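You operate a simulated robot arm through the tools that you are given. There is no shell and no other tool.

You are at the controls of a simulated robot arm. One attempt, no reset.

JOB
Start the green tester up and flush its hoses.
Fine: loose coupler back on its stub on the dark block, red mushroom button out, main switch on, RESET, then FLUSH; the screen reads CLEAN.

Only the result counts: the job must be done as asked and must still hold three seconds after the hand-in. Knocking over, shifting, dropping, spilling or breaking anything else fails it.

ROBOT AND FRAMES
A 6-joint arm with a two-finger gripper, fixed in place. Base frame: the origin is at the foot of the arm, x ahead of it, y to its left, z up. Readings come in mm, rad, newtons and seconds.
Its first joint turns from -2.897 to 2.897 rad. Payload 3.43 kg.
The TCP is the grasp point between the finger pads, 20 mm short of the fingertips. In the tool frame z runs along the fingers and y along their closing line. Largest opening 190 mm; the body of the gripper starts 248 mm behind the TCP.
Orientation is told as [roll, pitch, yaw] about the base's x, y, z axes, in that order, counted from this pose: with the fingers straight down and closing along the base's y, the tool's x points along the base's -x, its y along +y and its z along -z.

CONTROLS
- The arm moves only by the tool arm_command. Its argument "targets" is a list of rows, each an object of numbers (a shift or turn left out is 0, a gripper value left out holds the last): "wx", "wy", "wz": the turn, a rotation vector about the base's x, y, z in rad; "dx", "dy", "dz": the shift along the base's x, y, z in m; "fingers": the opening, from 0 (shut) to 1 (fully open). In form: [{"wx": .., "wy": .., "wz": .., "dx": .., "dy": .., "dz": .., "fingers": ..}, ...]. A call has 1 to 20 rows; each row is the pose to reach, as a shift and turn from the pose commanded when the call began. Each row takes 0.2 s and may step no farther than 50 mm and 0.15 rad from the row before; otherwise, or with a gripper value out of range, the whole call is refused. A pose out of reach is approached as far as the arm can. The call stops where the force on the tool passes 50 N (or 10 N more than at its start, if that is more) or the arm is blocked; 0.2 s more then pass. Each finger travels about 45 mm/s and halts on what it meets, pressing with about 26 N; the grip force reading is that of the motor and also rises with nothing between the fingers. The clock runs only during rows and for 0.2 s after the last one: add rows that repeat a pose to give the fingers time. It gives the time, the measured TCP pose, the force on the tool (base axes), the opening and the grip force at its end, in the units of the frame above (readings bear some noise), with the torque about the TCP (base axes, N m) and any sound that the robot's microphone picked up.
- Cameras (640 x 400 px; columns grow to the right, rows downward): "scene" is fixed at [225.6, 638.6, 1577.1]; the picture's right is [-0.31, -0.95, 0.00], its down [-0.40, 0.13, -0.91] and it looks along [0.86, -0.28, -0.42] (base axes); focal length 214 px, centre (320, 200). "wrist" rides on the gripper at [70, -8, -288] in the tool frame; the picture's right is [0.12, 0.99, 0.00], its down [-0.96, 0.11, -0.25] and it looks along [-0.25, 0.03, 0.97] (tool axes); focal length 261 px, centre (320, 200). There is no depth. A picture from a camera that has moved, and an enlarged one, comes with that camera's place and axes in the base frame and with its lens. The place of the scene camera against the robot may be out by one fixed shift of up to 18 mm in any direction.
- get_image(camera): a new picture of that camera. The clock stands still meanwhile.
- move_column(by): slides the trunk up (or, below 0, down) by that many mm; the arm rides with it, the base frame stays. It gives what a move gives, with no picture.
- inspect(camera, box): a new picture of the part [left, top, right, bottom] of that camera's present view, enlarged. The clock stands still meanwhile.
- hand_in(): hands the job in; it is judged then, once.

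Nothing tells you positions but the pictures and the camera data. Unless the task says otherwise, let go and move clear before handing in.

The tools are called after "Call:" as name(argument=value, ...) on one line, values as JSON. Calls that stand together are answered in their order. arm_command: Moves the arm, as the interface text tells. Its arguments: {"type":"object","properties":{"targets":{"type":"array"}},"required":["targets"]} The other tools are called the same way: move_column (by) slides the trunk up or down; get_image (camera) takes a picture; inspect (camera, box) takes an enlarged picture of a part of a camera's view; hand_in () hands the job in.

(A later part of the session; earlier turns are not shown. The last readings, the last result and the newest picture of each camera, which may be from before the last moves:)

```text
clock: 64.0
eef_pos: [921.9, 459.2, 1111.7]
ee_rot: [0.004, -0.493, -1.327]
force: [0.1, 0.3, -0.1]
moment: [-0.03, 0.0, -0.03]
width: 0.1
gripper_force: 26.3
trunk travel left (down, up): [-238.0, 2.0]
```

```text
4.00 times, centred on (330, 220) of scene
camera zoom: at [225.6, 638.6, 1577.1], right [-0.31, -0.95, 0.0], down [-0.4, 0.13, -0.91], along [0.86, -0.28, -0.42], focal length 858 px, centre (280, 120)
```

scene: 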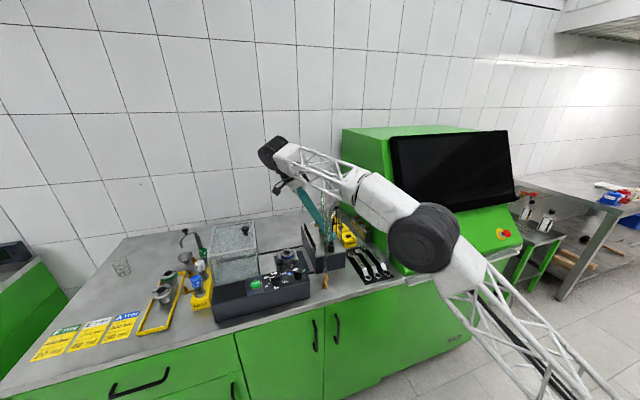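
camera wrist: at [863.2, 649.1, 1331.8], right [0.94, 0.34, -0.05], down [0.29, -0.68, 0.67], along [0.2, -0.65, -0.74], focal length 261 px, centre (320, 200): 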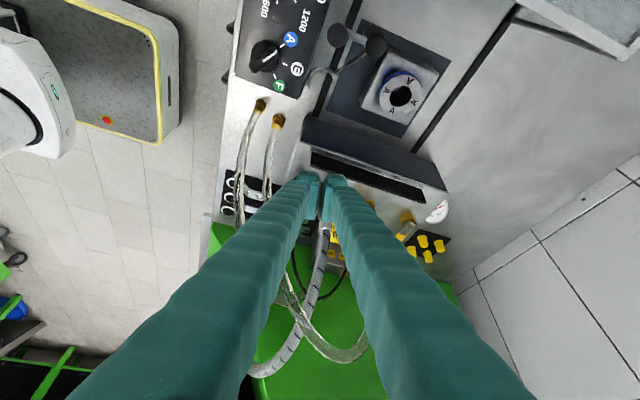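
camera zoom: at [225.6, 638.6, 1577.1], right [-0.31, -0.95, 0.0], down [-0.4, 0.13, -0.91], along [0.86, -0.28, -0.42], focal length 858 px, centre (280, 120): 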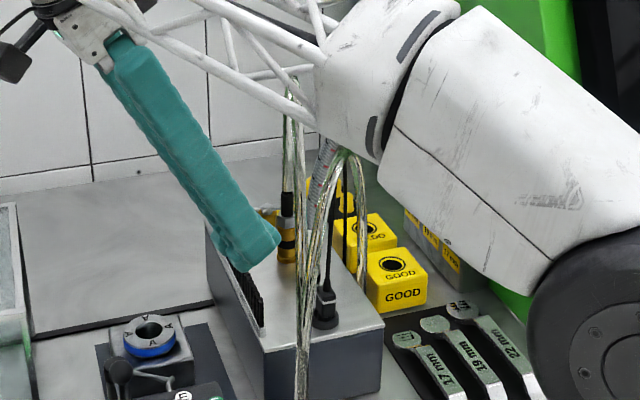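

Call:
arm_command(targets=[{"dx": -0.02, "dy": 0.025, "dz": 0.02, "wz": 0.1, "fingers": 0.0}, {"dx": -0.05, "dy": 0.04, "dz": 0.03, "wz": 0.24, "fingers": 0.0}, {"dx": -0.085, "dy": 0.045, "dz": 0.035, "wz": 0.38, "fingers": 0.1}, {"dx": -0.12, "dy": 0.045, "dz": 0.04, "wz": 0.52, "fingers": 0.3}, {"dx": -0.155, "dy": 0.04, "dz": 0.04, "wz": 0.66, "fingers": 0.6}, {"dx": -0.19, "dy": 0.03, "dz": 0.04, "wz": 0.8, "fingers": 1.0}, {"dx": -0.215, "dy": 0.015, "dz": 0.04, "wz": 0.94, "fingers": 1.0}, {"dx": -0.235, "dy": 0.0, "dz": 0.04, "wz": 1.08, "fingers": 1.0}, {"dx": -0.245, "dy": -0.015, "dz": 0.04, "wz": 1.2, "fingers": 1.0}, {"dx": -0.245, "dy": -0.03, "dz": 0.04, "wz": 1.32, "fingers": 1.0}, {"dx": -0.245, "dy": -0.03, "dz": 0.04, "wz": 1.32, "fingers": 1.0}, {"dx": -0.245, "dy": -0.03, "dz": 0.04, "wz": 1.32, "fingers": 1.0}])

Call:
get_image(camera="wrist")

Call:
get_image(camera="scene")

```text
clock: 66.5
eef_pos: [677.1, 429.4, 1151.6]
ee_rot: [0.005, -0.493, -0.005]
force: [0.0, -0.4, -0.2]
moment: [-0.02, -0.03, 0.01]
width: 190.0
gripper_force: 0.1
trunk travel left (down, up): [-238.0, 2.0]
```

```text
taken
camera wrist: at [478.9, 421.3, 1371.2], right [-0.1, 0.99, -0.05], down [0.73, 0.11, 0.67], along [0.67, 0.03, -0.74], focal length 261 px, centre (320, 200)
```

wrist: 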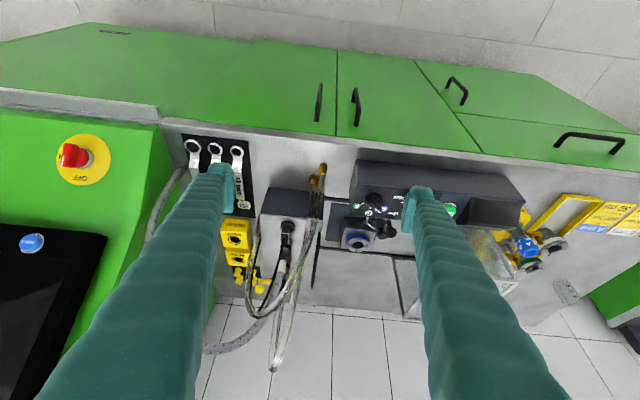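

```text
taken
```

scene: 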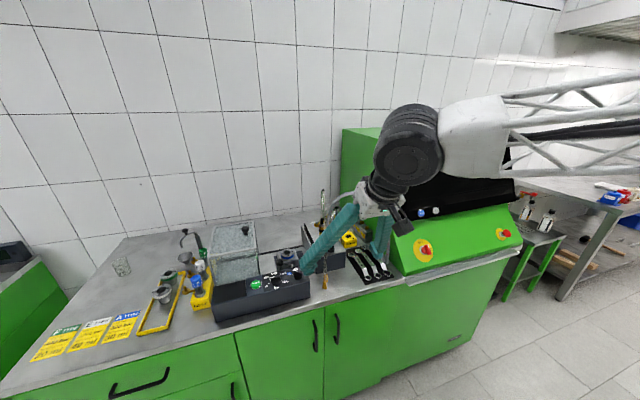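

Call:
inspect(camera="wrist", box=[255, 205, 325, 285])

Call:
inspect(camera="wrist", box=[265, 225, 305, 275])

Call:
inspect(camera="scene", box=[305, 185, 355, 255])

Call:
inspect(camera="scene", box=[180, 200, 330, 320])

```text
5.00 times, centred on (290, 245) of wrist
camera zoom: at [478.9, 421.3, 1371.2], right [-0.1, 0.99, -0.05], down [0.73, 0.11, 0.67], along [0.67, 0.03, -0.74], focal length 1303 px, centre (470, -25)
```

zoom: 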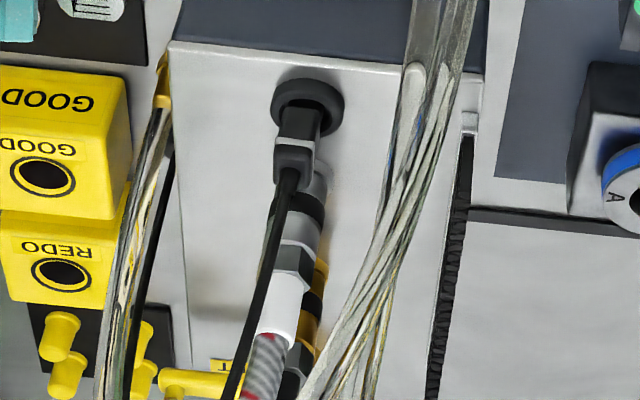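

```text
8.00 times, centred on (285, 250) of wrist
camera zoom: at [478.9, 421.3, 1371.2], right [-0.1, 0.99, -0.05], down [0.73, 0.11, 0.67], along [0.67, 0.03, -0.74], focal length 2085 px, centre (600, -200)
```

zoom: 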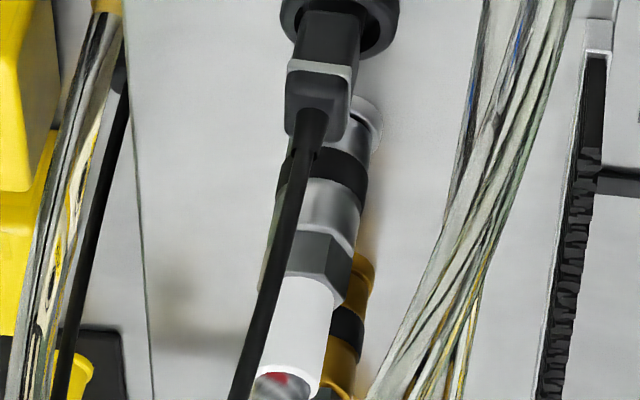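

```text
5.71 times, centred on (330, 220) of scene
camera zoom: at [225.6, 638.6, 1577.1], right [-0.31, -0.95, 0.0], down [-0.4, 0.13, -0.91], along [0.86, -0.28, -0.42], focal length 1226 px, centre (263, 86)
```

zoom: 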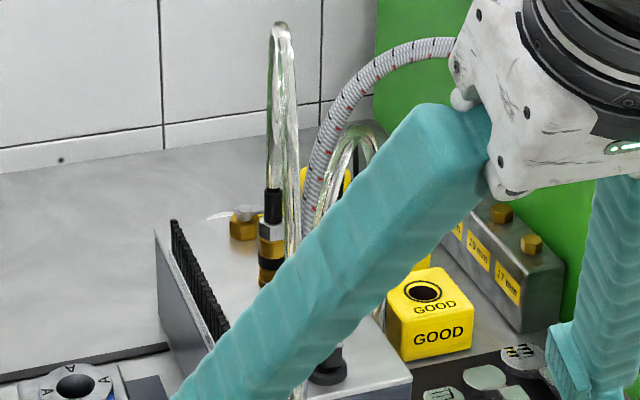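

```text
3.33 times, centred on (255, 260) of scene
camera zoom: at [225.6, 638.6, 1577.1], right [-0.31, -0.95, 0.0], down [-0.4, 0.13, -0.91], along [0.86, -0.28, -0.42], focal length 715 px, centre (537, 0)
```

zoom: 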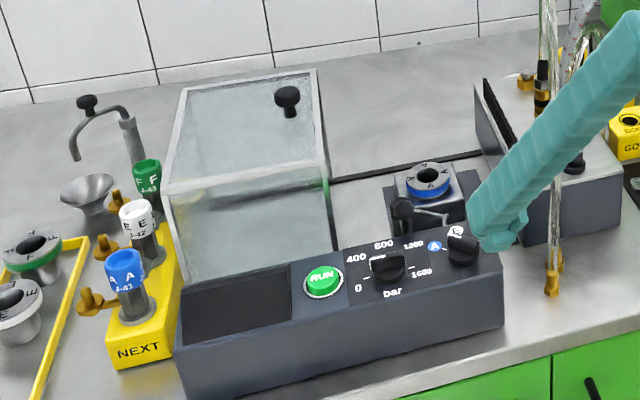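

The coupler now stands on its stub with the braided hose attached and nothing around it has moved. Next is the control panel, so I'll swing right to look at the mushroom button and main switch up close.

Call:
arm_command(targets=[{"dx": -0.03, "dy": -0.03, "dz": 0.015}, {"dx": -0.06, "dy": -0.065, "dz": 0.03}, {"dx": -0.09, "dy": -0.1, "dz": 0.045}, {"dx": -0.11, "dy": -0.14, "dz": 0.05}, {"dx": -0.11, "dy": -0.185, "dz": 0.05}, {"dx": -0.11, "dy": -0.23, "dz": 0.05}, {"dx": -0.11, "dy": -0.275, "dz": 0.05}, {"dx": -0.11, "dy": -0.32, "dz": 0.05}, {"dx": -0.11, "dy": -0.365, "dz": 0.05}, {"dx": -0.11, "dy": -0.41, "dz": 0.05}, {"dx": -0.11, "dy": -0.455, "dz": 0.05}, {"dx": -0.11, "dy": -0.5, "dz": 0.05}, {"dx": -0.11, "dy": -0.545, "dz": 0.05}, {"dx": -0.11, "dy": -0.59, "dz": 0.05}, {"dx": -0.11, "dy": -0.63, "dz": 0.05}, {"dx": -0.11, "dy": -0.67, "dz": 0.05}, {"dx": -0.11, "dy": -0.67, "dz": 0.05}])

Call:
get_image(camera="wrist")

Call:
get_image(camera="scene")

```text
clock: 70.2
eef_pos: [565.5, -237.6, 1202.1]
ee_rot: [0.005, -0.491, -0.005]
force: [-0.5, -0.5, 0.1]
moment: [-0.01, -0.01, -0.02]
width: 190.0
gripper_force: 0.2
trunk travel left (down, up): [-238.0, 2.0]
```

```text
taken
camera wrist: at [367.0, -246.8, 1422.1], right [-0.1, 0.99, -0.05], down [0.73, 0.11, 0.67], along [0.68, 0.03, -0.74], focal length 261 px, centre (320, 200)
```

wrist: 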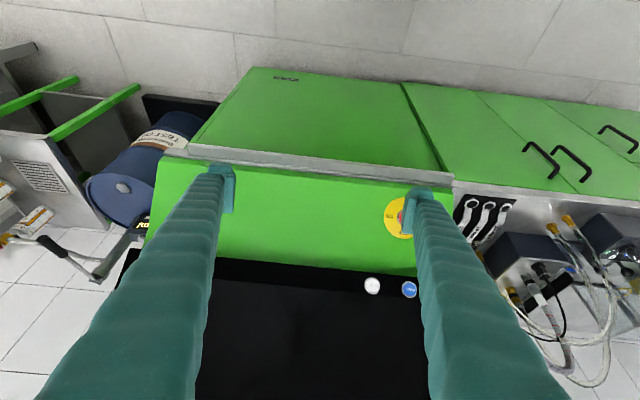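

```text
taken
```

scene: 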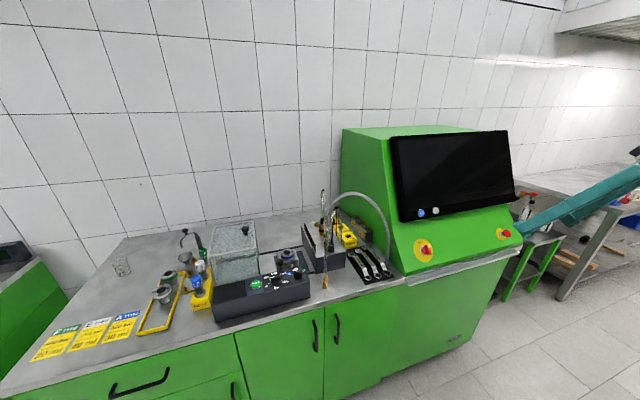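

Call:
inspect(camera="scene", box=[305, 185, 365, 265])

Call:
inspect(camera="scene", box=[318, 205, 348, 245])

Call:
inspect(camera="wrist", box=[500, 220, 640, 330])

Call:
inspect(camera="scene", box=[400, 190, 530, 280])

```text
5.00 times, centred on (335, 225) of scene
camera zoom: at [225.6, 638.6, 1577.1], right [-0.31, -0.95, 0.0], down [-0.4, 0.13, -0.91], along [0.86, -0.28, -0.42], focal length 1072 px, centre (245, 75)
```

zoom: 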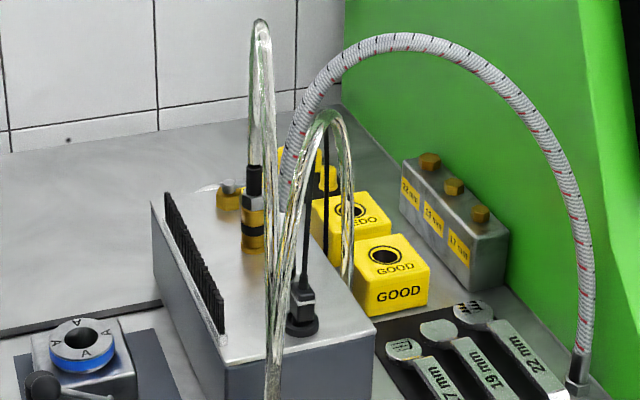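

```text
10.00 times, centred on (333, 225) of scene
camera zoom: at [225.6, 638.6, 1577.1], right [-0.31, -0.95, 0.0], down [-0.4, 0.13, -0.91], along [0.86, -0.28, -0.42], focal length 2145 px, centre (190, -50)
```

zoom: 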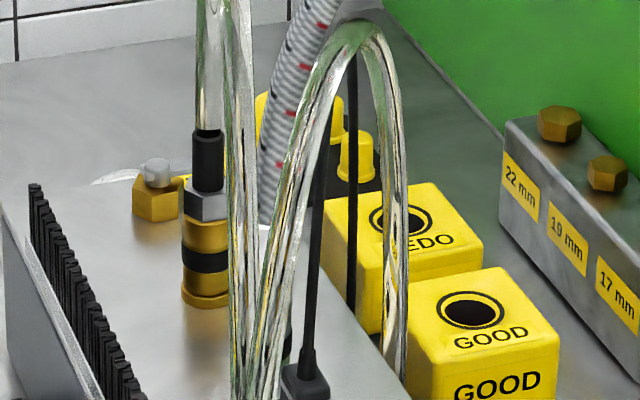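

```text
3.64 times, centred on (570, 275) of wrist
camera zoom: at [367.0, -246.8, 1422.1], right [-0.1, 0.99, -0.05], down [0.73, 0.11, 0.67], along [0.68, 0.03, -0.74], focal length 948 px, centre (-589, -73)
```

zoom: 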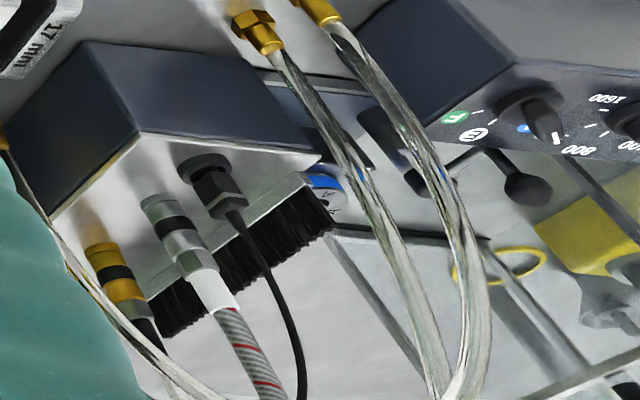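

```text
4.44 times, centred on (465, 235) of scene
camera zoom: at [225.6, 638.6, 1577.1], right [-0.31, -0.95, 0.0], down [-0.4, 0.13, -0.91], along [0.86, -0.28, -0.42], focal length 953 px, centre (-324, 44)
```

zoom: 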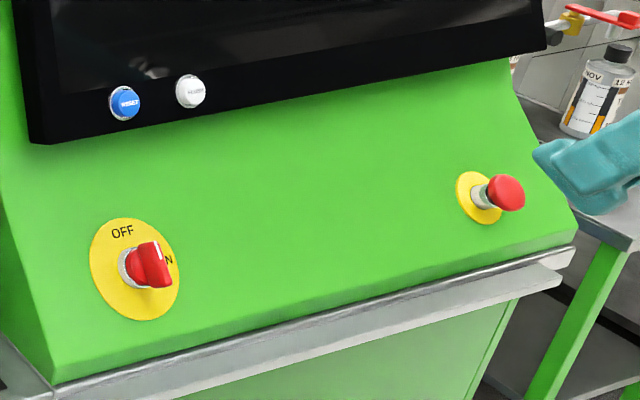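

Seen from the right, the grey coupler sits on its flange just like the brass one beside it, so that part is done. I'll move over to the mushroom button for a close look.

Call:
arm_command(targets=[{"dx": 0.0, "dy": -0.045}, {"dx": 0.0, "dy": -0.09}, {"dx": 0.0, "dy": -0.135}, {"dx": 0.0, "dy": -0.18, "dz": -0.01}, {"dx": 0.01, "dy": -0.215, "dz": -0.03}, {"dx": 0.01, "dy": -0.215, "dz": -0.03}])

Call:
get_image(camera="wrist")

Call:
inspect(camera="wrist", box=[270, 140, 370, 230])

```text
clock: 71.5
eef_pos: [577.8, -454.9, 1171.6]
ee_rot: [0.005, -0.492, -0.007]
force: [-0.1, -0.5, -0.3]
moment: [0.06, -0.01, 0.03]
width: 190.1
gripper_force: 0.0
trunk travel left (down, up): [-238.0, 2.0]
```

```text
taken
camera wrist: at [379.1, -463.1, 1390.6], right [-0.1, 0.99, -0.05], down [0.73, 0.11, 0.67], along [0.67, 0.03, -0.74], focal length 261 px, centre (320, 200)
```

wrist: 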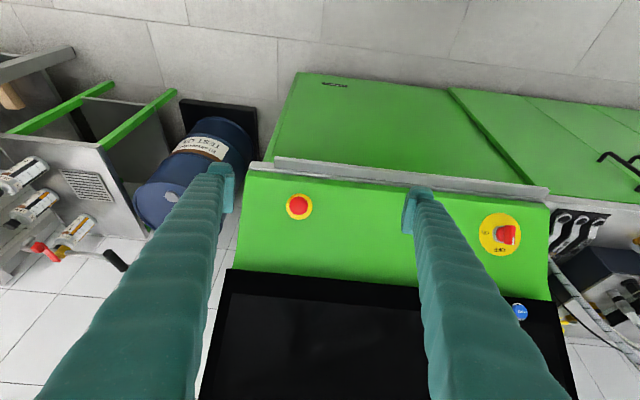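

```text
4.44 times, centred on (320, 185) of wrist
camera zoom: at [379.1, -463.1, 1390.6], right [-0.1, 0.99, -0.05], down [0.73, 0.11, 0.67], along [0.67, 0.03, -0.74], focal length 1158 px, centre (320, 267)
```

zoom: 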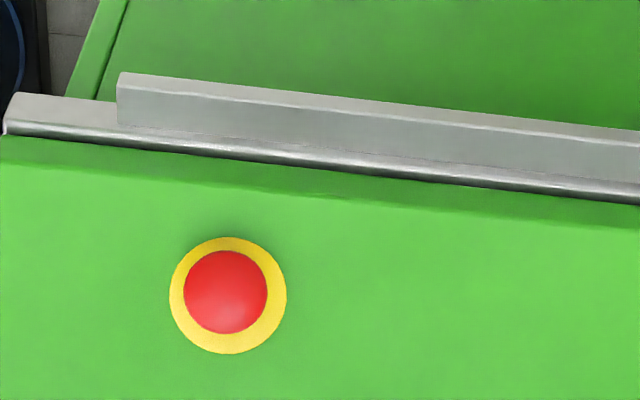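

Call:
arm_command(targets=[{"dx": 0.025, "dy": -0.009, "dz": -0.025, "wy": -0.067, "fingers": 0.4}, {"dx": 0.05, "dy": -0.018, "dz": -0.05, "wy": -0.134, "fingers": 0.4}, {"dx": 0.08, "dy": -0.027, "dz": -0.075, "wy": -0.2, "fingers": 0.4}, {"dx": 0.1, "dy": -0.035, "dz": -0.095, "wy": -0.268, "fingers": 0.4}, {"dx": 0.1, "dy": -0.035, "dz": -0.095, "wy": -0.268, "fingers": 0.4}, {"dx": 0.1, "dy": -0.035, "dz": -0.095, "wy": -0.268, "fingers": 0.4}])

Call:
get_image(camera="wrist")

Call:
inspect(camera="wrist", box=[270, 130, 370, 220])

Call:
inspect(camera="scene", box=[450, 200, 550, 270])

```text
clock: 73.0
eef_pos: [678.8, -491.4, 1075.9]
ee_rot: [0.006, -0.762, -0.007]
force: [-0.6, -1.1, 0.8]
moment: [0.03, -0.05, 0.03]
width: 76.0
gripper_force: 0.0
trunk travel left (down, up): [-238.0, 2.0]
```

```text
taken
camera wrist: at [428.6, -499.2, 1235.2], right [-0.08, 0.99, -0.08], down [0.53, 0.11, 0.84], along [0.85, 0.03, -0.53], focal length 261 px, centre (320, 200)
```

wrist: 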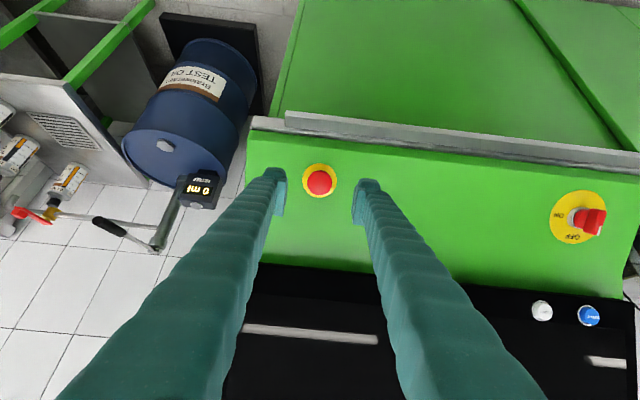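

```text
4.44 times, centred on (320, 175) of wrist
camera zoom: at [428.6, -499.2, 1235.2], right [-0.08, 0.99, -0.08], down [0.53, 0.11, 0.84], along [0.85, 0.03, -0.53], focal length 1158 px, centre (320, 311)
```

zoom: 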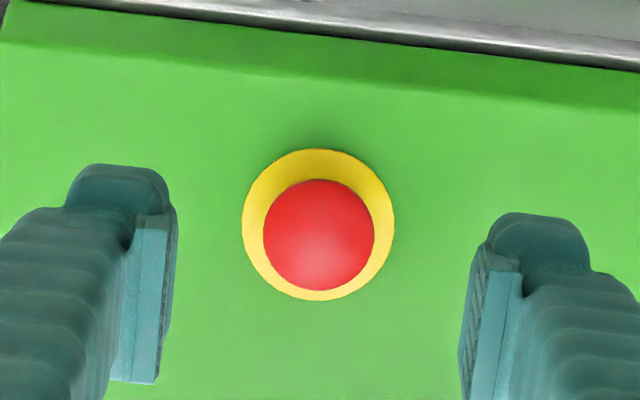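

```text
5.71 times, centred on (500, 235) of scene
camera zoom: at [225.6, 638.6, 1577.1], right [-0.31, -0.95, 0.0], down [-0.4, 0.13, -0.91], along [0.86, -0.28, -0.42], focal length 1226 px, centre (-709, 0)
```

zoom: 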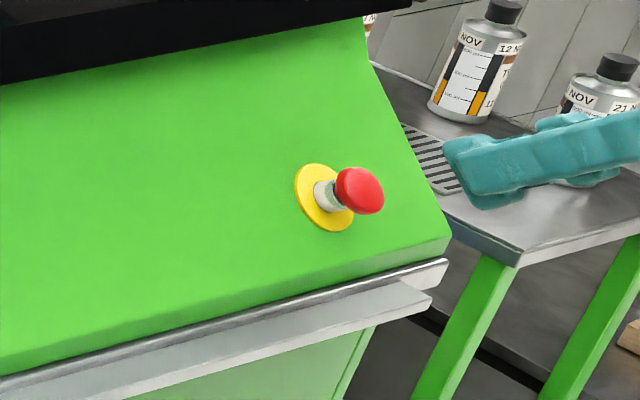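

The mushroom cap is at about (754, −490, 1002), standing off a panel sloped at 45°. I'll line the tool up with the button's axis and move closer.

Call:
arm_command(targets=[{"dx": 0.015, "dy": 0.001, "dz": -0.015, "wy": -0.023}, {"dx": 0.03, "dy": 0.001, "dz": -0.03, "wy": -0.023}, {"dx": 0.045, "dy": 0.001, "dz": -0.045, "wy": -0.023}, {"dx": 0.045, "dy": 0.001, "dz": -0.045, "wy": -0.023}])

Call:
inspect(camera="wrist", box=[260, 120, 380, 220])

Call:
inspect(camera="scene", box=[460, 200, 540, 260])

```text
clock: 74.0
eef_pos: [722.9, -491.2, 1031.1]
ee_rot: [0.007, -0.785, -0.008]
force: [0.3, 0.4, -0.8]
moment: [0.01, -0.02, 0.02]
width: 76.1
gripper_force: 0.0
trunk travel left (down, up): [-238.0, 2.0]
```

```text
4.00 times, centred on (320, 170) of wrist
camera zoom: at [469.7, -499.1, 1184.6], right [-0.08, 0.99, -0.08], down [0.51, 0.11, 0.85], along [0.86, 0.03, -0.51], focal length 1043 px, centre (320, 320)
```

zoom: 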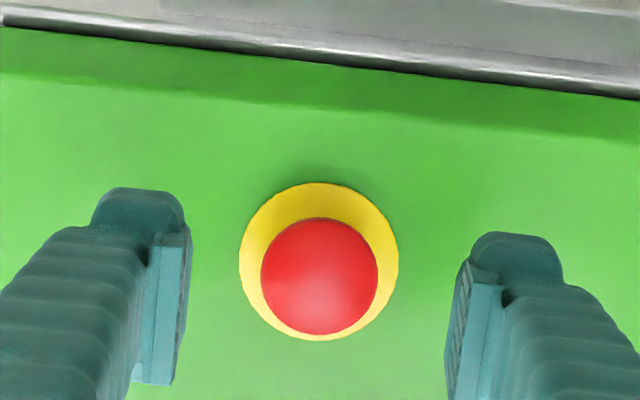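

```text
6.67 times, centred on (500, 230) of scene
camera zoom: at [225.6, 638.6, 1577.1], right [-0.31, -0.95, 0.0], down [-0.4, 0.13, -0.91], along [0.86, -0.28, -0.42], focal length 1430 px, centre (-880, 0)
```

zoom: 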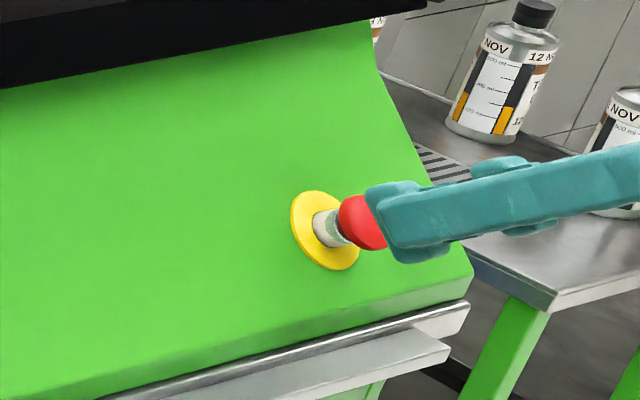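

Call:
arm_command(targets=[{"dx": 0.009, "dz": -0.0085}, {"dx": 0.018, "dz": -0.017}, {"dx": 0.0265, "dz": -0.025}, {"dx": 0.0265, "dz": -0.025}])

Call:
inspect(camera="wrist", box=[260, 130, 380, 230])

Call:
inspect(camera="scene", box=[480, 215, 530, 255])

```text
clock: 75.0
eef_pos: [748.8, -491.4, 1006.6]
ee_rot: [0.009, -0.784, -0.011]
force: [0.8, 0.2, -0.6]
moment: [0.01, 0.02, -0.02]
width: 76.0
gripper_force: 0.1
trunk travel left (down, up): [-238.0, 2.0]
```

```text
4.00 times, centred on (320, 180) of wrist
camera zoom: at [495.8, -499.2, 1159.4], right [-0.08, 0.99, -0.08], down [0.51, 0.11, 0.85], along [0.86, 0.03, -0.51], focal length 1043 px, centre (320, 280)
```

zoom: 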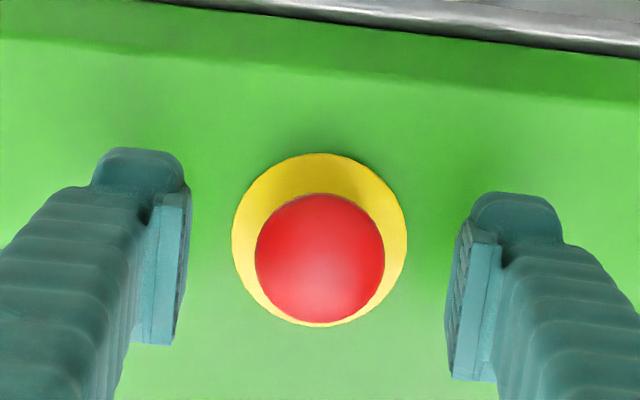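

```text
10.00 times, centred on (505, 235) of scene
camera zoom: at [225.6, 638.6, 1577.1], right [-0.31, -0.95, 0.0], down [-0.4, 0.13, -0.91], along [0.86, -0.28, -0.42], focal length 2145 px, centre (-1530, -150)
```

zoom: 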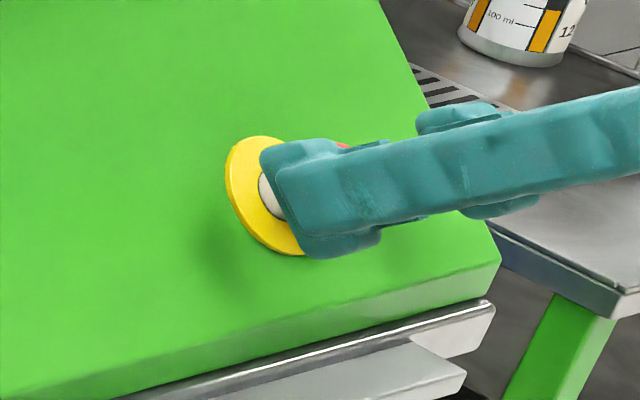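

Call:
arm_command(targets=[{"dx": 0.0025, "dz": -0.0025}, {"dx": 0.0025, "dz": -0.0025, "fingers": 0.0}, {"dx": 0.0025, "dz": -0.0025, "fingers": 0.0}, {"dx": 0.0025, "dz": -0.0025, "fingers": 0.0}, {"dx": 0.0025, "dz": -0.0025, "fingers": 0.0}, {"dx": 0.0025, "dz": -0.0025, "fingers": 0.0}])

Call:
inspect(camera="wrist", box=[260, 130, 380, 230])

```text
clock: 76.3
eef_pos: [751.8, -491.4, 1004.5]
ee_rot: [0.007, -0.783, -0.009]
force: [0.8, -0.5, -0.2]
moment: [0.02, 0.02, -0.03]
width: 0.2
gripper_force: 26.3
trunk travel left (down, up): [-238.0, 2.0]
```

```text
4.00 times, centred on (320, 180) of wrist
camera zoom: at [498.2, -499.0, 1157.7], right [-0.08, 0.99, -0.08], down [0.51, 0.11, 0.85], along [0.86, 0.03, -0.51], focal length 1043 px, centre (320, 280)
```

zoom: 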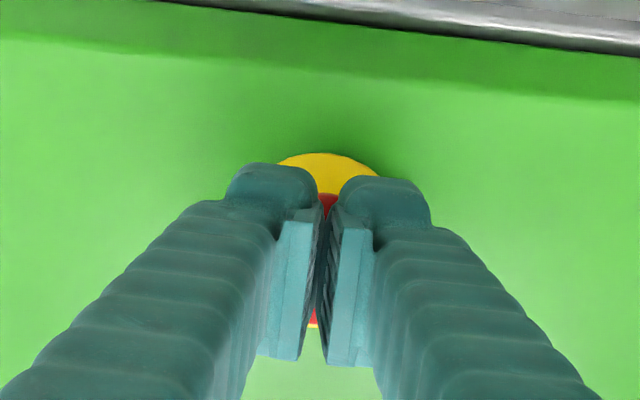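

The fingers closed just above the cap, so it sits deeper than I estimated. I'll open and move about 20 mm further in.

Call:
arm_command(targets=[{"fingers": 0.37}, {"fingers": 0.37}, {"fingers": 0.37}, {"fingers": 0.37}, {"fingers": 0.37}, {"dx": 0.004, "dz": -0.004}, {"dx": 0.008, "dz": -0.008}, {"dx": 0.0113, "dz": -0.0113}, {"dx": 0.0113, "dz": -0.0113}])

Call:
inspect(camera="wrist", box=[260, 130, 380, 230])

Call:
inspect(camera="scene", box=[480, 215, 530, 255])

```text
clock: 78.3
eef_pos: [762.9, -489.8, 992.7]
ee_rot: [0.006, -0.783, -0.01]
force: [-0.5, 0.4, -0.2]
moment: [0.0, 0.0, -0.01]
width: 70.3
gripper_force: 0.0
trunk travel left (down, up): [-238.0, 2.0]
```

```text
4.00 times, centred on (320, 180) of wrist
camera zoom: at [509.1, -499.0, 1146.5], right [-0.08, 0.99, -0.08], down [0.51, 0.11, 0.85], along [0.86, 0.03, -0.51], focal length 1043 px, centre (320, 280)
```

zoom: 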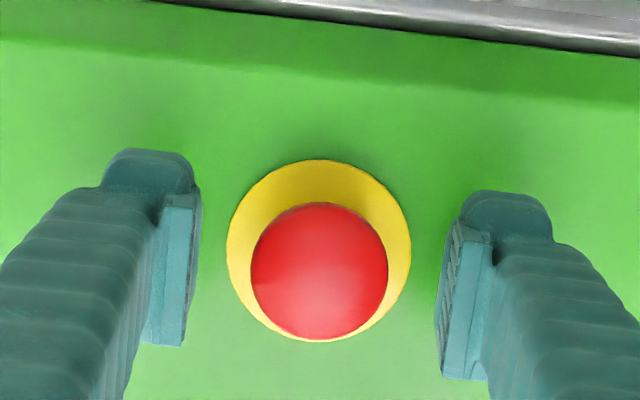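

```text
10.00 times, centred on (505, 235) of scene
camera zoom: at [225.6, 638.6, 1577.1], right [-0.31, -0.95, 0.0], down [-0.4, 0.13, -0.91], along [0.86, -0.28, -0.42], focal length 2145 px, centre (-1530, -150)
```

zoom: 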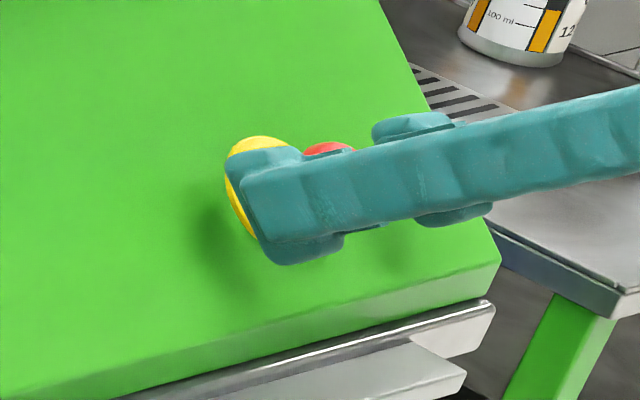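

Call:
arm_command(targets=[{"fingers": 0.0}, {"fingers": 0.0}, {"fingers": 0.0}, {"fingers": 0.0}, {"fingers": 0.0}])

Call:
inspect(camera="wrist", box=[260, 130, 380, 230])

```text
clock: 79.5
eef_pos: [763.5, -489.2, 992.4]
ee_rot: [0.008, -0.783, -0.007]
force: [-0.5, 0.6, -1.0]
moment: [0.04, -0.03, 0.0]
width: 37.0
gripper_force: 45.1
trunk travel left (down, up): [-238.0, 2.0]
```

```text
4.00 times, centred on (320, 180) of wrist
camera zoom: at [509.1, -498.9, 1146.6], right [-0.08, 0.99, -0.08], down [0.51, 0.11, 0.85], along [0.86, 0.03, -0.51], focal length 1043 px, centre (320, 280)
```

zoom: 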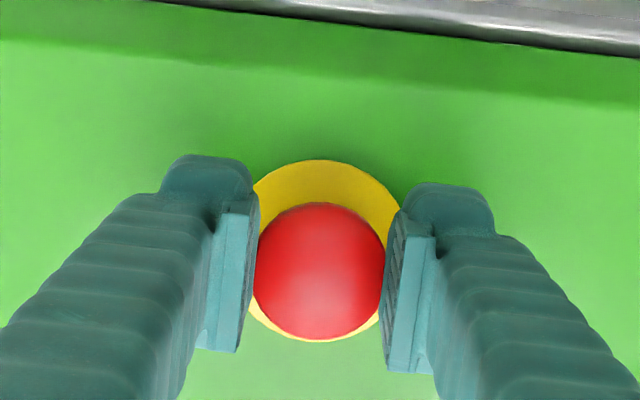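

The cap is gripped at 37 mm. I'll first try pulling it straight out a few millimetres along its axis.

Call:
arm_command(targets=[{"dx": -0.0014, "dz": 0.0014}, {"dx": -0.0028, "dz": 0.0028}, {"dx": -0.0042, "dz": 0.0042}, {"dx": -0.0042, "dz": 0.0042}])

Call:
inspect(camera="wrist", box=[260, 130, 380, 230])

```text
clock: 80.5
eef_pos: [757.6, -490.6, 998.2]
ee_rot: [0.009, -0.783, -0.006]
force: [-1.4, 0.6, 4.4]
moment: [-0.02, -0.06, 0.02]
width: 36.8
gripper_force: 45.0
trunk travel left (down, up): [-238.0, 2.0]
```

```text
4.00 times, centred on (320, 180) of wrist
camera zoom: at [504.1, -498.7, 1151.0], right [-0.08, 0.99, -0.08], down [0.51, 0.11, 0.85], along [0.86, 0.03, -0.51], focal length 1043 px, centre (320, 280)
```

zoom: 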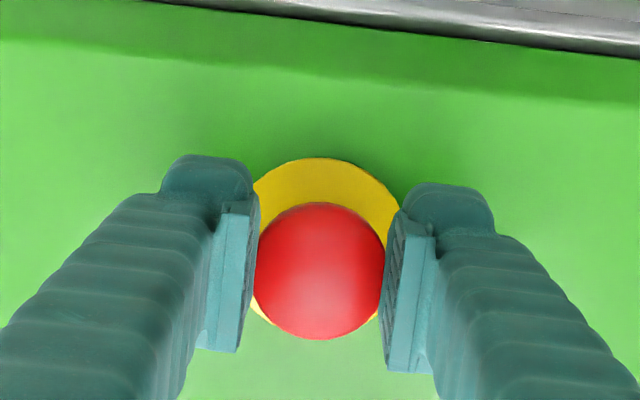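

Call:
arm_command(targets=[{"dx": -0.0014, "dz": 0.0014}, {"dx": -0.0028, "dz": 0.0028}, {"dx": -0.0028, "dz": 0.0028}])

Call:
inspect(camera="wrist", box=[260, 130, 380, 230])

```text
clock: 81.3
eef_pos: [754.8, -491.1, 999.6]
ee_rot: [0.007, -0.784, -0.007]
force: [4.5, 0.6, -0.7]
moment: [-0.04, -0.02, 0.01]
width: 36.8
gripper_force: 44.6
trunk travel left (down, up): [-238.0, 2.0]
```

```text
4.00 times, centred on (320, 180) of wrist
camera zoom: at [502.3, -499.0, 1153.1], right [-0.08, 0.99, -0.08], down [0.51, 0.11, 0.85], along [0.86, 0.03, -0.51], focal length 1043 px, centre (320, 280)
```

zoom: 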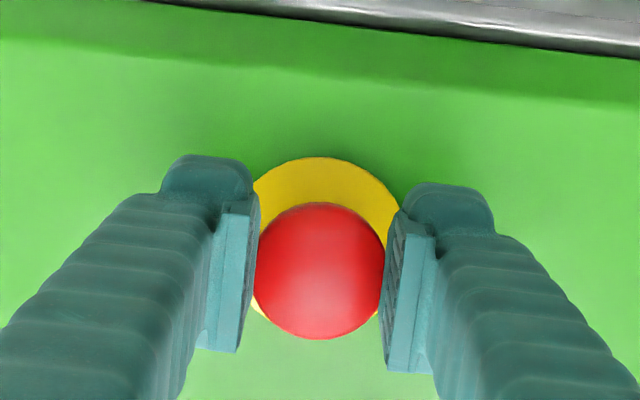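

Call:
arm_command(targets=[{"dx": -0.001, "dz": 0.001}, {"dx": -0.002, "dz": 0.002}, {"dx": -0.002, "dz": 0.002}])

Call:
inspect(camera="scene", box=[480, 215, 530, 255])

Call:
inspect(camera="wrist", box=[260, 130, 380, 230])

```text
clock: 82.2
eef_pos: [753.5, -489.8, 1000.6]
ee_rot: [0.009, -0.783, -0.009]
force: [6.0, 0.3, -9.0]
moment: [0.02, 0.06, -0.02]
width: 35.4
gripper_force: 44.7
trunk travel left (down, up): [-238.0, 2.0]
```

```text
10.00 times, centred on (505, 235) of scene
camera zoom: at [225.6, 638.6, 1577.1], right [-0.31, -0.95, 0.0], down [-0.4, 0.13, -0.91], along [0.86, -0.28, -0.42], focal length 2145 px, centre (-1530, -150)
```

zoom: 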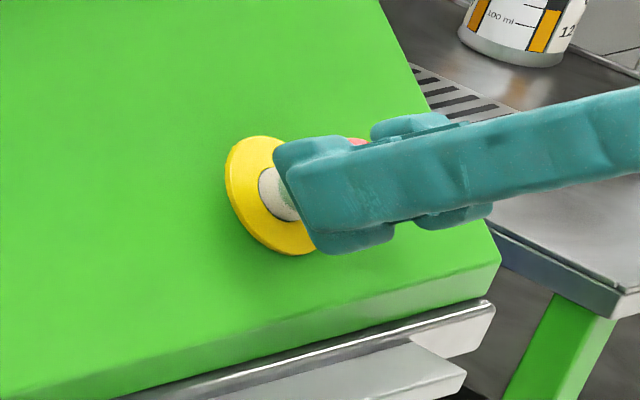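

```text
4.00 times, centred on (320, 180) of wrist
camera zoom: at [500.4, -499.0, 1155.1], right [-0.08, 0.99, -0.08], down [0.51, 0.11, 0.85], along [0.86, 0.03, -0.51], focal length 1043 px, centre (320, 280)
```

zoom: 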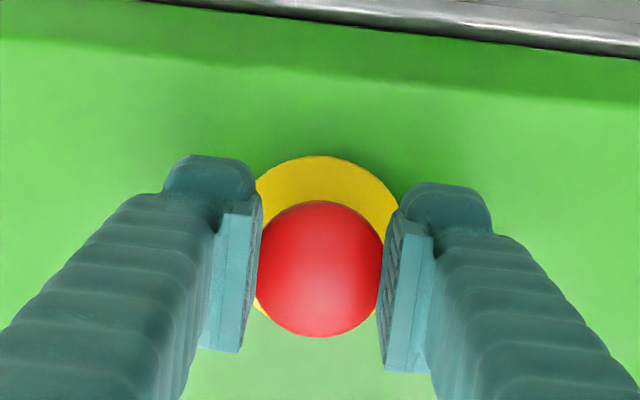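

The cap came out about 10 mm with little force and then reached a stop. I'll let go and check that it stays out.

Call:
arm_command(targets=[{"fingers": 0.37}, {"fingers": 0.37}, {"fingers": 0.37}, {"fingers": 0.37}, {"dx": -0.01, "dz": 0.01, "fingers": 0.37}, {"dx": -0.03, "dz": 0.03, "fingers": 0.37}, {"dx": -0.055, "dz": 0.055, "fingers": 0.37}, {"dx": -0.055, "dz": 0.055, "fingers": 0.37}])

Call:
inspect(camera="wrist", box=[260, 110, 380, 210])

Call:
inspect(camera="scene", box=[460, 200, 540, 260])

```text
clock: 84.0
eef_pos: [697.6, -488.8, 1057.2]
ee_rot: [0.006, -0.782, -0.006]
force: [-0.3, -0.8, -0.1]
moment: [-0.01, 0.05, 0.02]
width: 70.6
gripper_force: 0.1
trunk travel left (down, up): [-238.0, 2.0]
```

```text
4.00 times, centred on (320, 160) of wrist
camera zoom: at [445.6, -498.4, 1211.9], right [-0.08, 0.99, -0.08], down [0.51, 0.11, 0.85], along [0.86, 0.03, -0.51], focal length 1043 px, centre (320, 360)
```

zoom: 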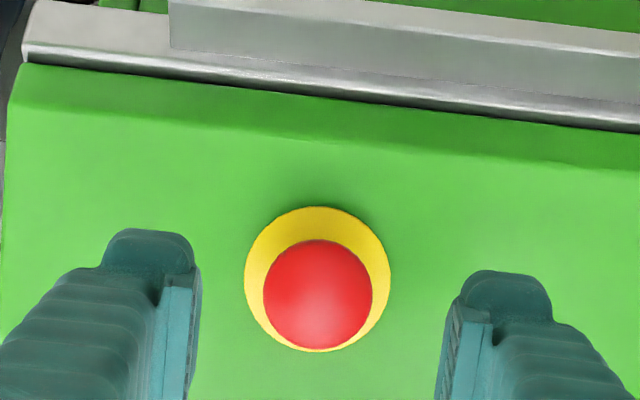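

```text
6.67 times, centred on (500, 230) of scene
camera zoom: at [225.6, 638.6, 1577.1], right [-0.31, -0.95, 0.0], down [-0.4, 0.13, -0.91], along [0.86, -0.28, -0.42], focal length 1430 px, centre (-880, 0)
```

zoom: 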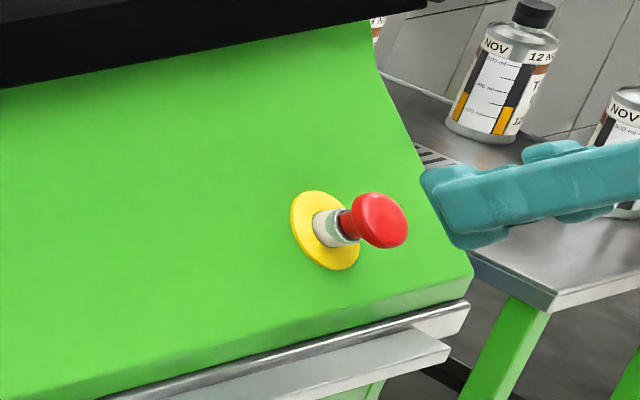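

The button now stays out, with its red neck showing. Next I'll move along the panel to the main switch.

Call:
arm_command(targets=[{"dx": -0.02, "dy": 0.02, "dz": 0.02}, {"dx": -0.03, "dy": 0.065, "dz": 0.03}, {"dx": -0.03, "dy": 0.11, "dz": 0.03}, {"dx": -0.03, "dy": 0.155, "dz": 0.03}, {"dx": -0.03, "dy": 0.2, "dz": 0.03}, {"dx": -0.03, "dy": 0.245, "dz": 0.03}, {"dx": -0.03, "dy": 0.29, "dz": 0.03}, {"dx": -0.03, "dy": 0.335, "dz": 0.03}, {"dx": -0.03, "dy": 0.38, "dz": 0.03}, {"dx": -0.03, "dy": 0.425, "dz": 0.03}, {"dx": -0.03, "dy": 0.465, "dz": 0.03}, {"dx": -0.03, "dy": 0.465, "dz": 0.03}])

Call:
get_image(camera="wrist")

Call:
inspect(camera="wrist", box=[260, 110, 380, 230])

```text
clock: 86.5
eef_pos: [668.1, -23.6, 1088.5]
ee_rot: [0.007, -0.782, -0.008]
force: [-0.1, -0.1, -0.1]
moment: [0.01, 0.0, 0.03]
width: 70.2
gripper_force: 0.1
trunk travel left (down, up): [-238.0, 2.0]
```

```text
taken
camera wrist: at [413.8, -32.9, 1242.5], right [-0.08, 0.99, -0.08], down [0.51, 0.11, 0.85], along [0.86, 0.03, -0.51], focal length 261 px, centre (320, 200)
```

wrist: 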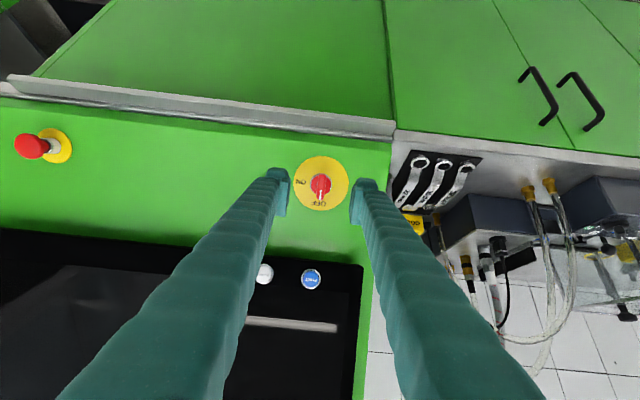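

```text
3.33 times, centred on (320, 170) of wrist
camera zoom: at [413.8, -32.9, 1242.5], right [-0.08, 0.99, -0.08], down [0.51, 0.11, 0.85], along [0.86, 0.03, -0.51], focal length 869 px, centre (320, 300)
```

zoom: 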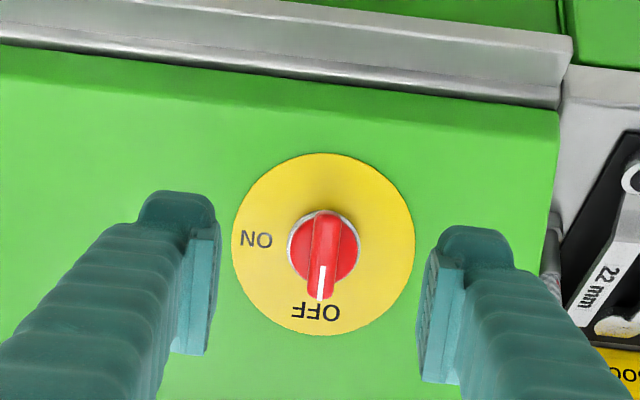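

The switch pointer is at OFF and ON is a quarter turn clockwise as seen from the front. I'll check the handle's height from the scene view before gripping it.

Call:
inspect(camera="scene", box=[405, 230, 455, 270])

Call:
inspect(camera="wrist", box=[290, 150, 360, 215])

Call:
inspect(camera="wrist", box=[240, 240, 350, 330])

```text
10.00 times, centred on (430, 250) of scene
camera zoom: at [225.6, 638.6, 1577.1], right [-0.31, -0.95, 0.0], down [-0.4, 0.13, -0.91], along [0.86, -0.28, -0.42], focal length 2145 px, centre (-780, -300)
```

zoom: 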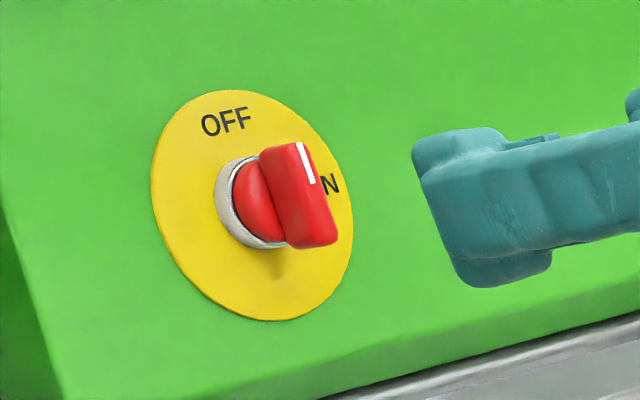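

```text
6.15 times, centred on (325, 182) of wrist
camera zoom: at [413.8, -32.9, 1242.5], right [-0.08, 0.99, -0.08], down [0.51, 0.11, 0.85], along [0.86, 0.03, -0.51], focal length 1604 px, centre (289, 308)
```

zoom: 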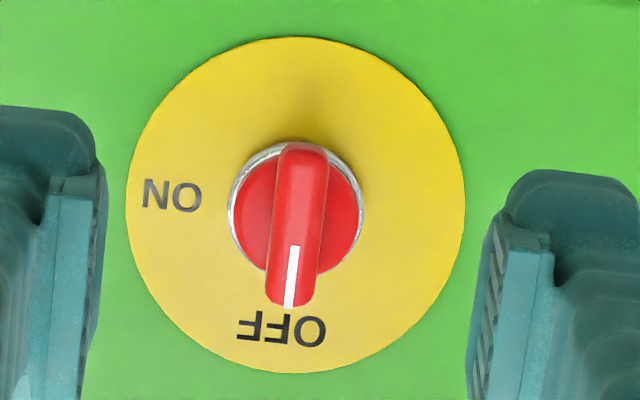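

```text
4.44 times, centred on (295, 285) of wrist
camera zoom: at [413.8, -32.9, 1242.5], right [-0.08, 0.99, -0.08], down [0.51, 0.11, 0.85], along [0.86, 0.03, -0.51], focal length 1158 px, centre (431, -178)
```

zoom: 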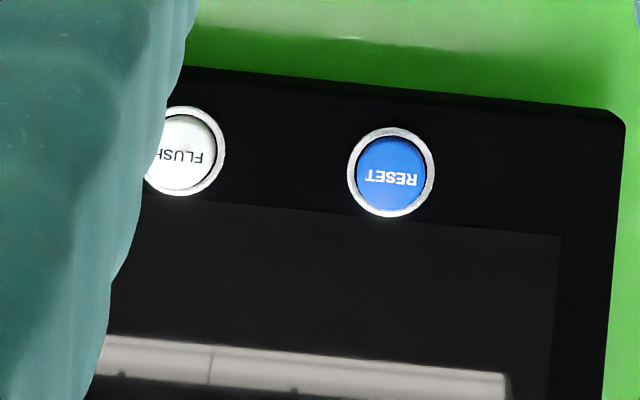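

Call:
arm_command(targets=[{"dx": 0.02, "dy": 0.002, "dz": -0.01, "fingers": 0.26}, {"dx": 0.04, "dy": 0.004, "dz": -0.022, "fingers": 0.26}, {"dx": 0.0588, "dy": 0.004, "dz": -0.0334, "fingers": 0.26}, {"dx": 0.0588, "dy": 0.004, "dz": -0.0334, "fingers": 0.26}])

Call:
inspect(camera="wrist", box=[265, 125, 375, 225])

Call:
inspect(camera="scene", box=[405, 230, 455, 270])

```text
clock: 87.5
eef_pos: [727.9, -20.6, 1054.2]
ee_rot: [0.009, -0.784, -0.008]
force: [-0.3, -0.7, -0.3]
moment: [-0.01, -0.01, -0.03]
width: 49.4
gripper_force: 0.2
trunk travel left (down, up): [-238.0, 2.0]
```

```text
4.00 times, centred on (320, 175) of wrist
camera zoom: at [474.1, -28.7, 1207.5], right [-0.08, 0.99, -0.08], down [0.51, 0.11, 0.85], along [0.86, 0.03, -0.51], focal length 1043 px, centre (320, 300)
```

zoom: 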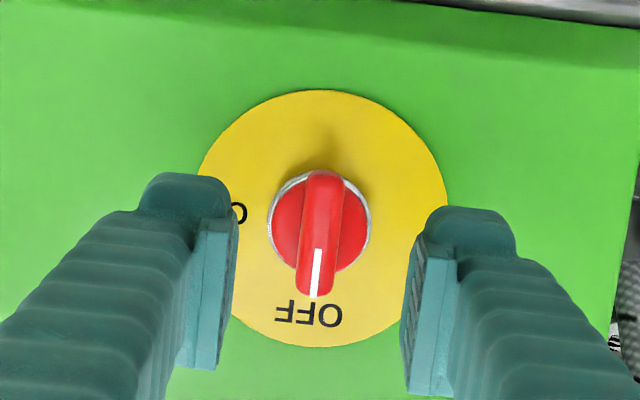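

```text
10.00 times, centred on (430, 250) of scene
camera zoom: at [225.6, 638.6, 1577.1], right [-0.31, -0.95, 0.0], down [-0.4, 0.13, -0.91], along [0.86, -0.28, -0.42], focal length 2145 px, centre (-780, -300)
```

zoom: 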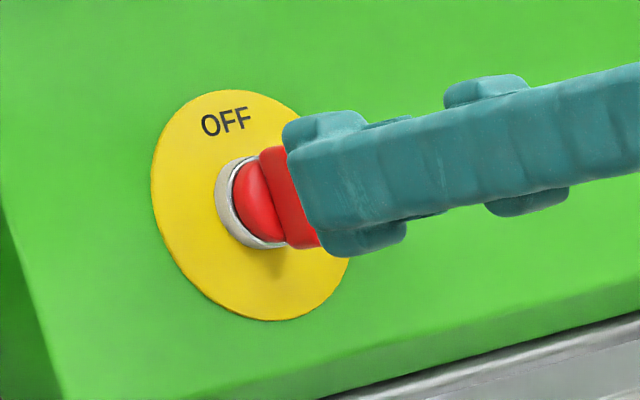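

Call:
arm_command(targets=[{"dx": 0.012, "dz": -0.012}, {"dx": 0.024, "dz": -0.024}, {"dx": 0.034, "dz": -0.034}, {"dx": 0.041, "dz": -0.041}, {"dx": 0.041, "dz": -0.041}])

Call:
inspect(camera="wrist", box=[265, 135, 375, 235])

Call:
inspect(camera="scene", box=[405, 230, 455, 270])

```text
clock: 88.8
eef_pos: [765.5, -21.4, 1013.1]
ee_rot: [0.007, -0.783, -0.006]
force: [-0.1, 0.4, -0.7]
moment: [0.02, -0.01, -0.02]
width: 49.0
gripper_force: 0.1
trunk travel left (down, up): [-238.0, 2.0]
```

```text
4.00 times, centred on (320, 185) of wrist
camera zoom: at [513.8, -29.7, 1166.7], right [-0.08, 0.99, -0.08], down [0.51, 0.11, 0.85], along [0.86, 0.03, -0.51], focal length 1043 px, centre (320, 260)
```

zoom: 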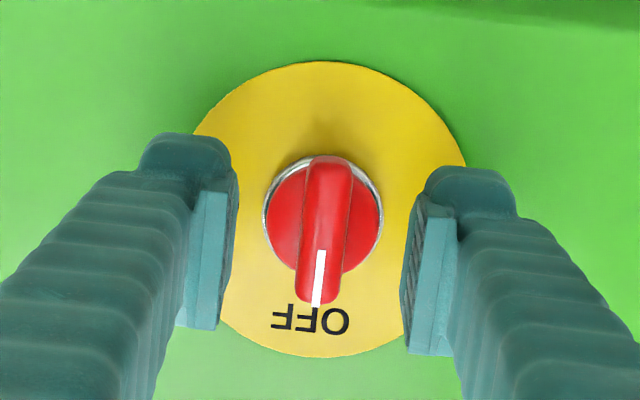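

```text
10.00 times, centred on (430, 250) of scene
camera zoom: at [225.6, 638.6, 1577.1], right [-0.31, -0.95, 0.0], down [-0.4, 0.13, -0.91], along [0.86, -0.28, -0.42], focal length 2145 px, centre (-780, -300)
```

zoom: 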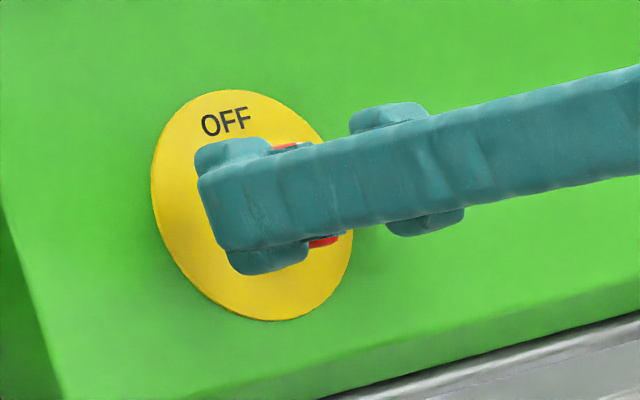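

The fingers straddle the handle. I'll grip it and turn it a quarter turn clockwise about its axis.

Call:
arm_command(targets=[{"dx": 0.0015, "dy": 0.001, "dz": -0.0025, "fingers": 0.0}, {"dx": 0.0015, "dy": 0.001, "dz": -0.0025, "fingers": 0.0}, {"dx": 0.0015, "dy": 0.001, "dz": -0.0025, "fingers": 0.0}, {"dx": 0.0015, "dy": 0.001, "dz": -0.0025, "fingers": 0.0}, {"dx": 0.0015, "dy": 0.001, "dz": -0.0025, "fingers": 0.0}])

Call:
inspect(camera="wrist", box=[265, 135, 375, 235])

```text
clock: 90.0
eef_pos: [769.3, -20.3, 1010.7]
ee_rot: [0.007, -0.783, -0.008]
force: [2.0, -2.4, -2.0]
moment: [-0.04, 0.01, 0.03]
width: 12.9
gripper_force: 45.4
trunk travel left (down, up): [-238.0, 2.0]
```

```text
4.00 times, centred on (320, 185) of wrist
camera zoom: at [515.7, -28.7, 1164.2], right [-0.08, 0.99, -0.08], down [0.51, 0.11, 0.85], along [0.86, 0.03, -0.51], focal length 1043 px, centre (320, 260)
```

zoom: 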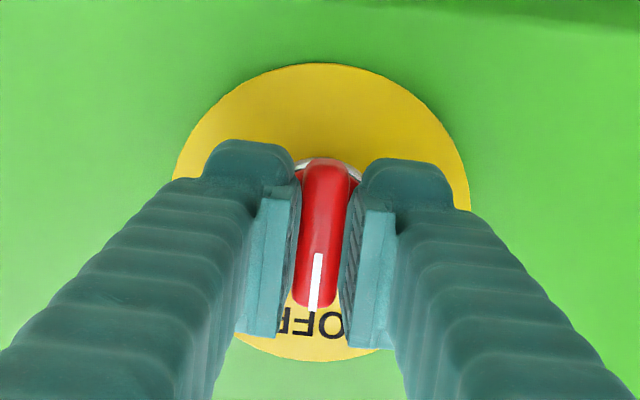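

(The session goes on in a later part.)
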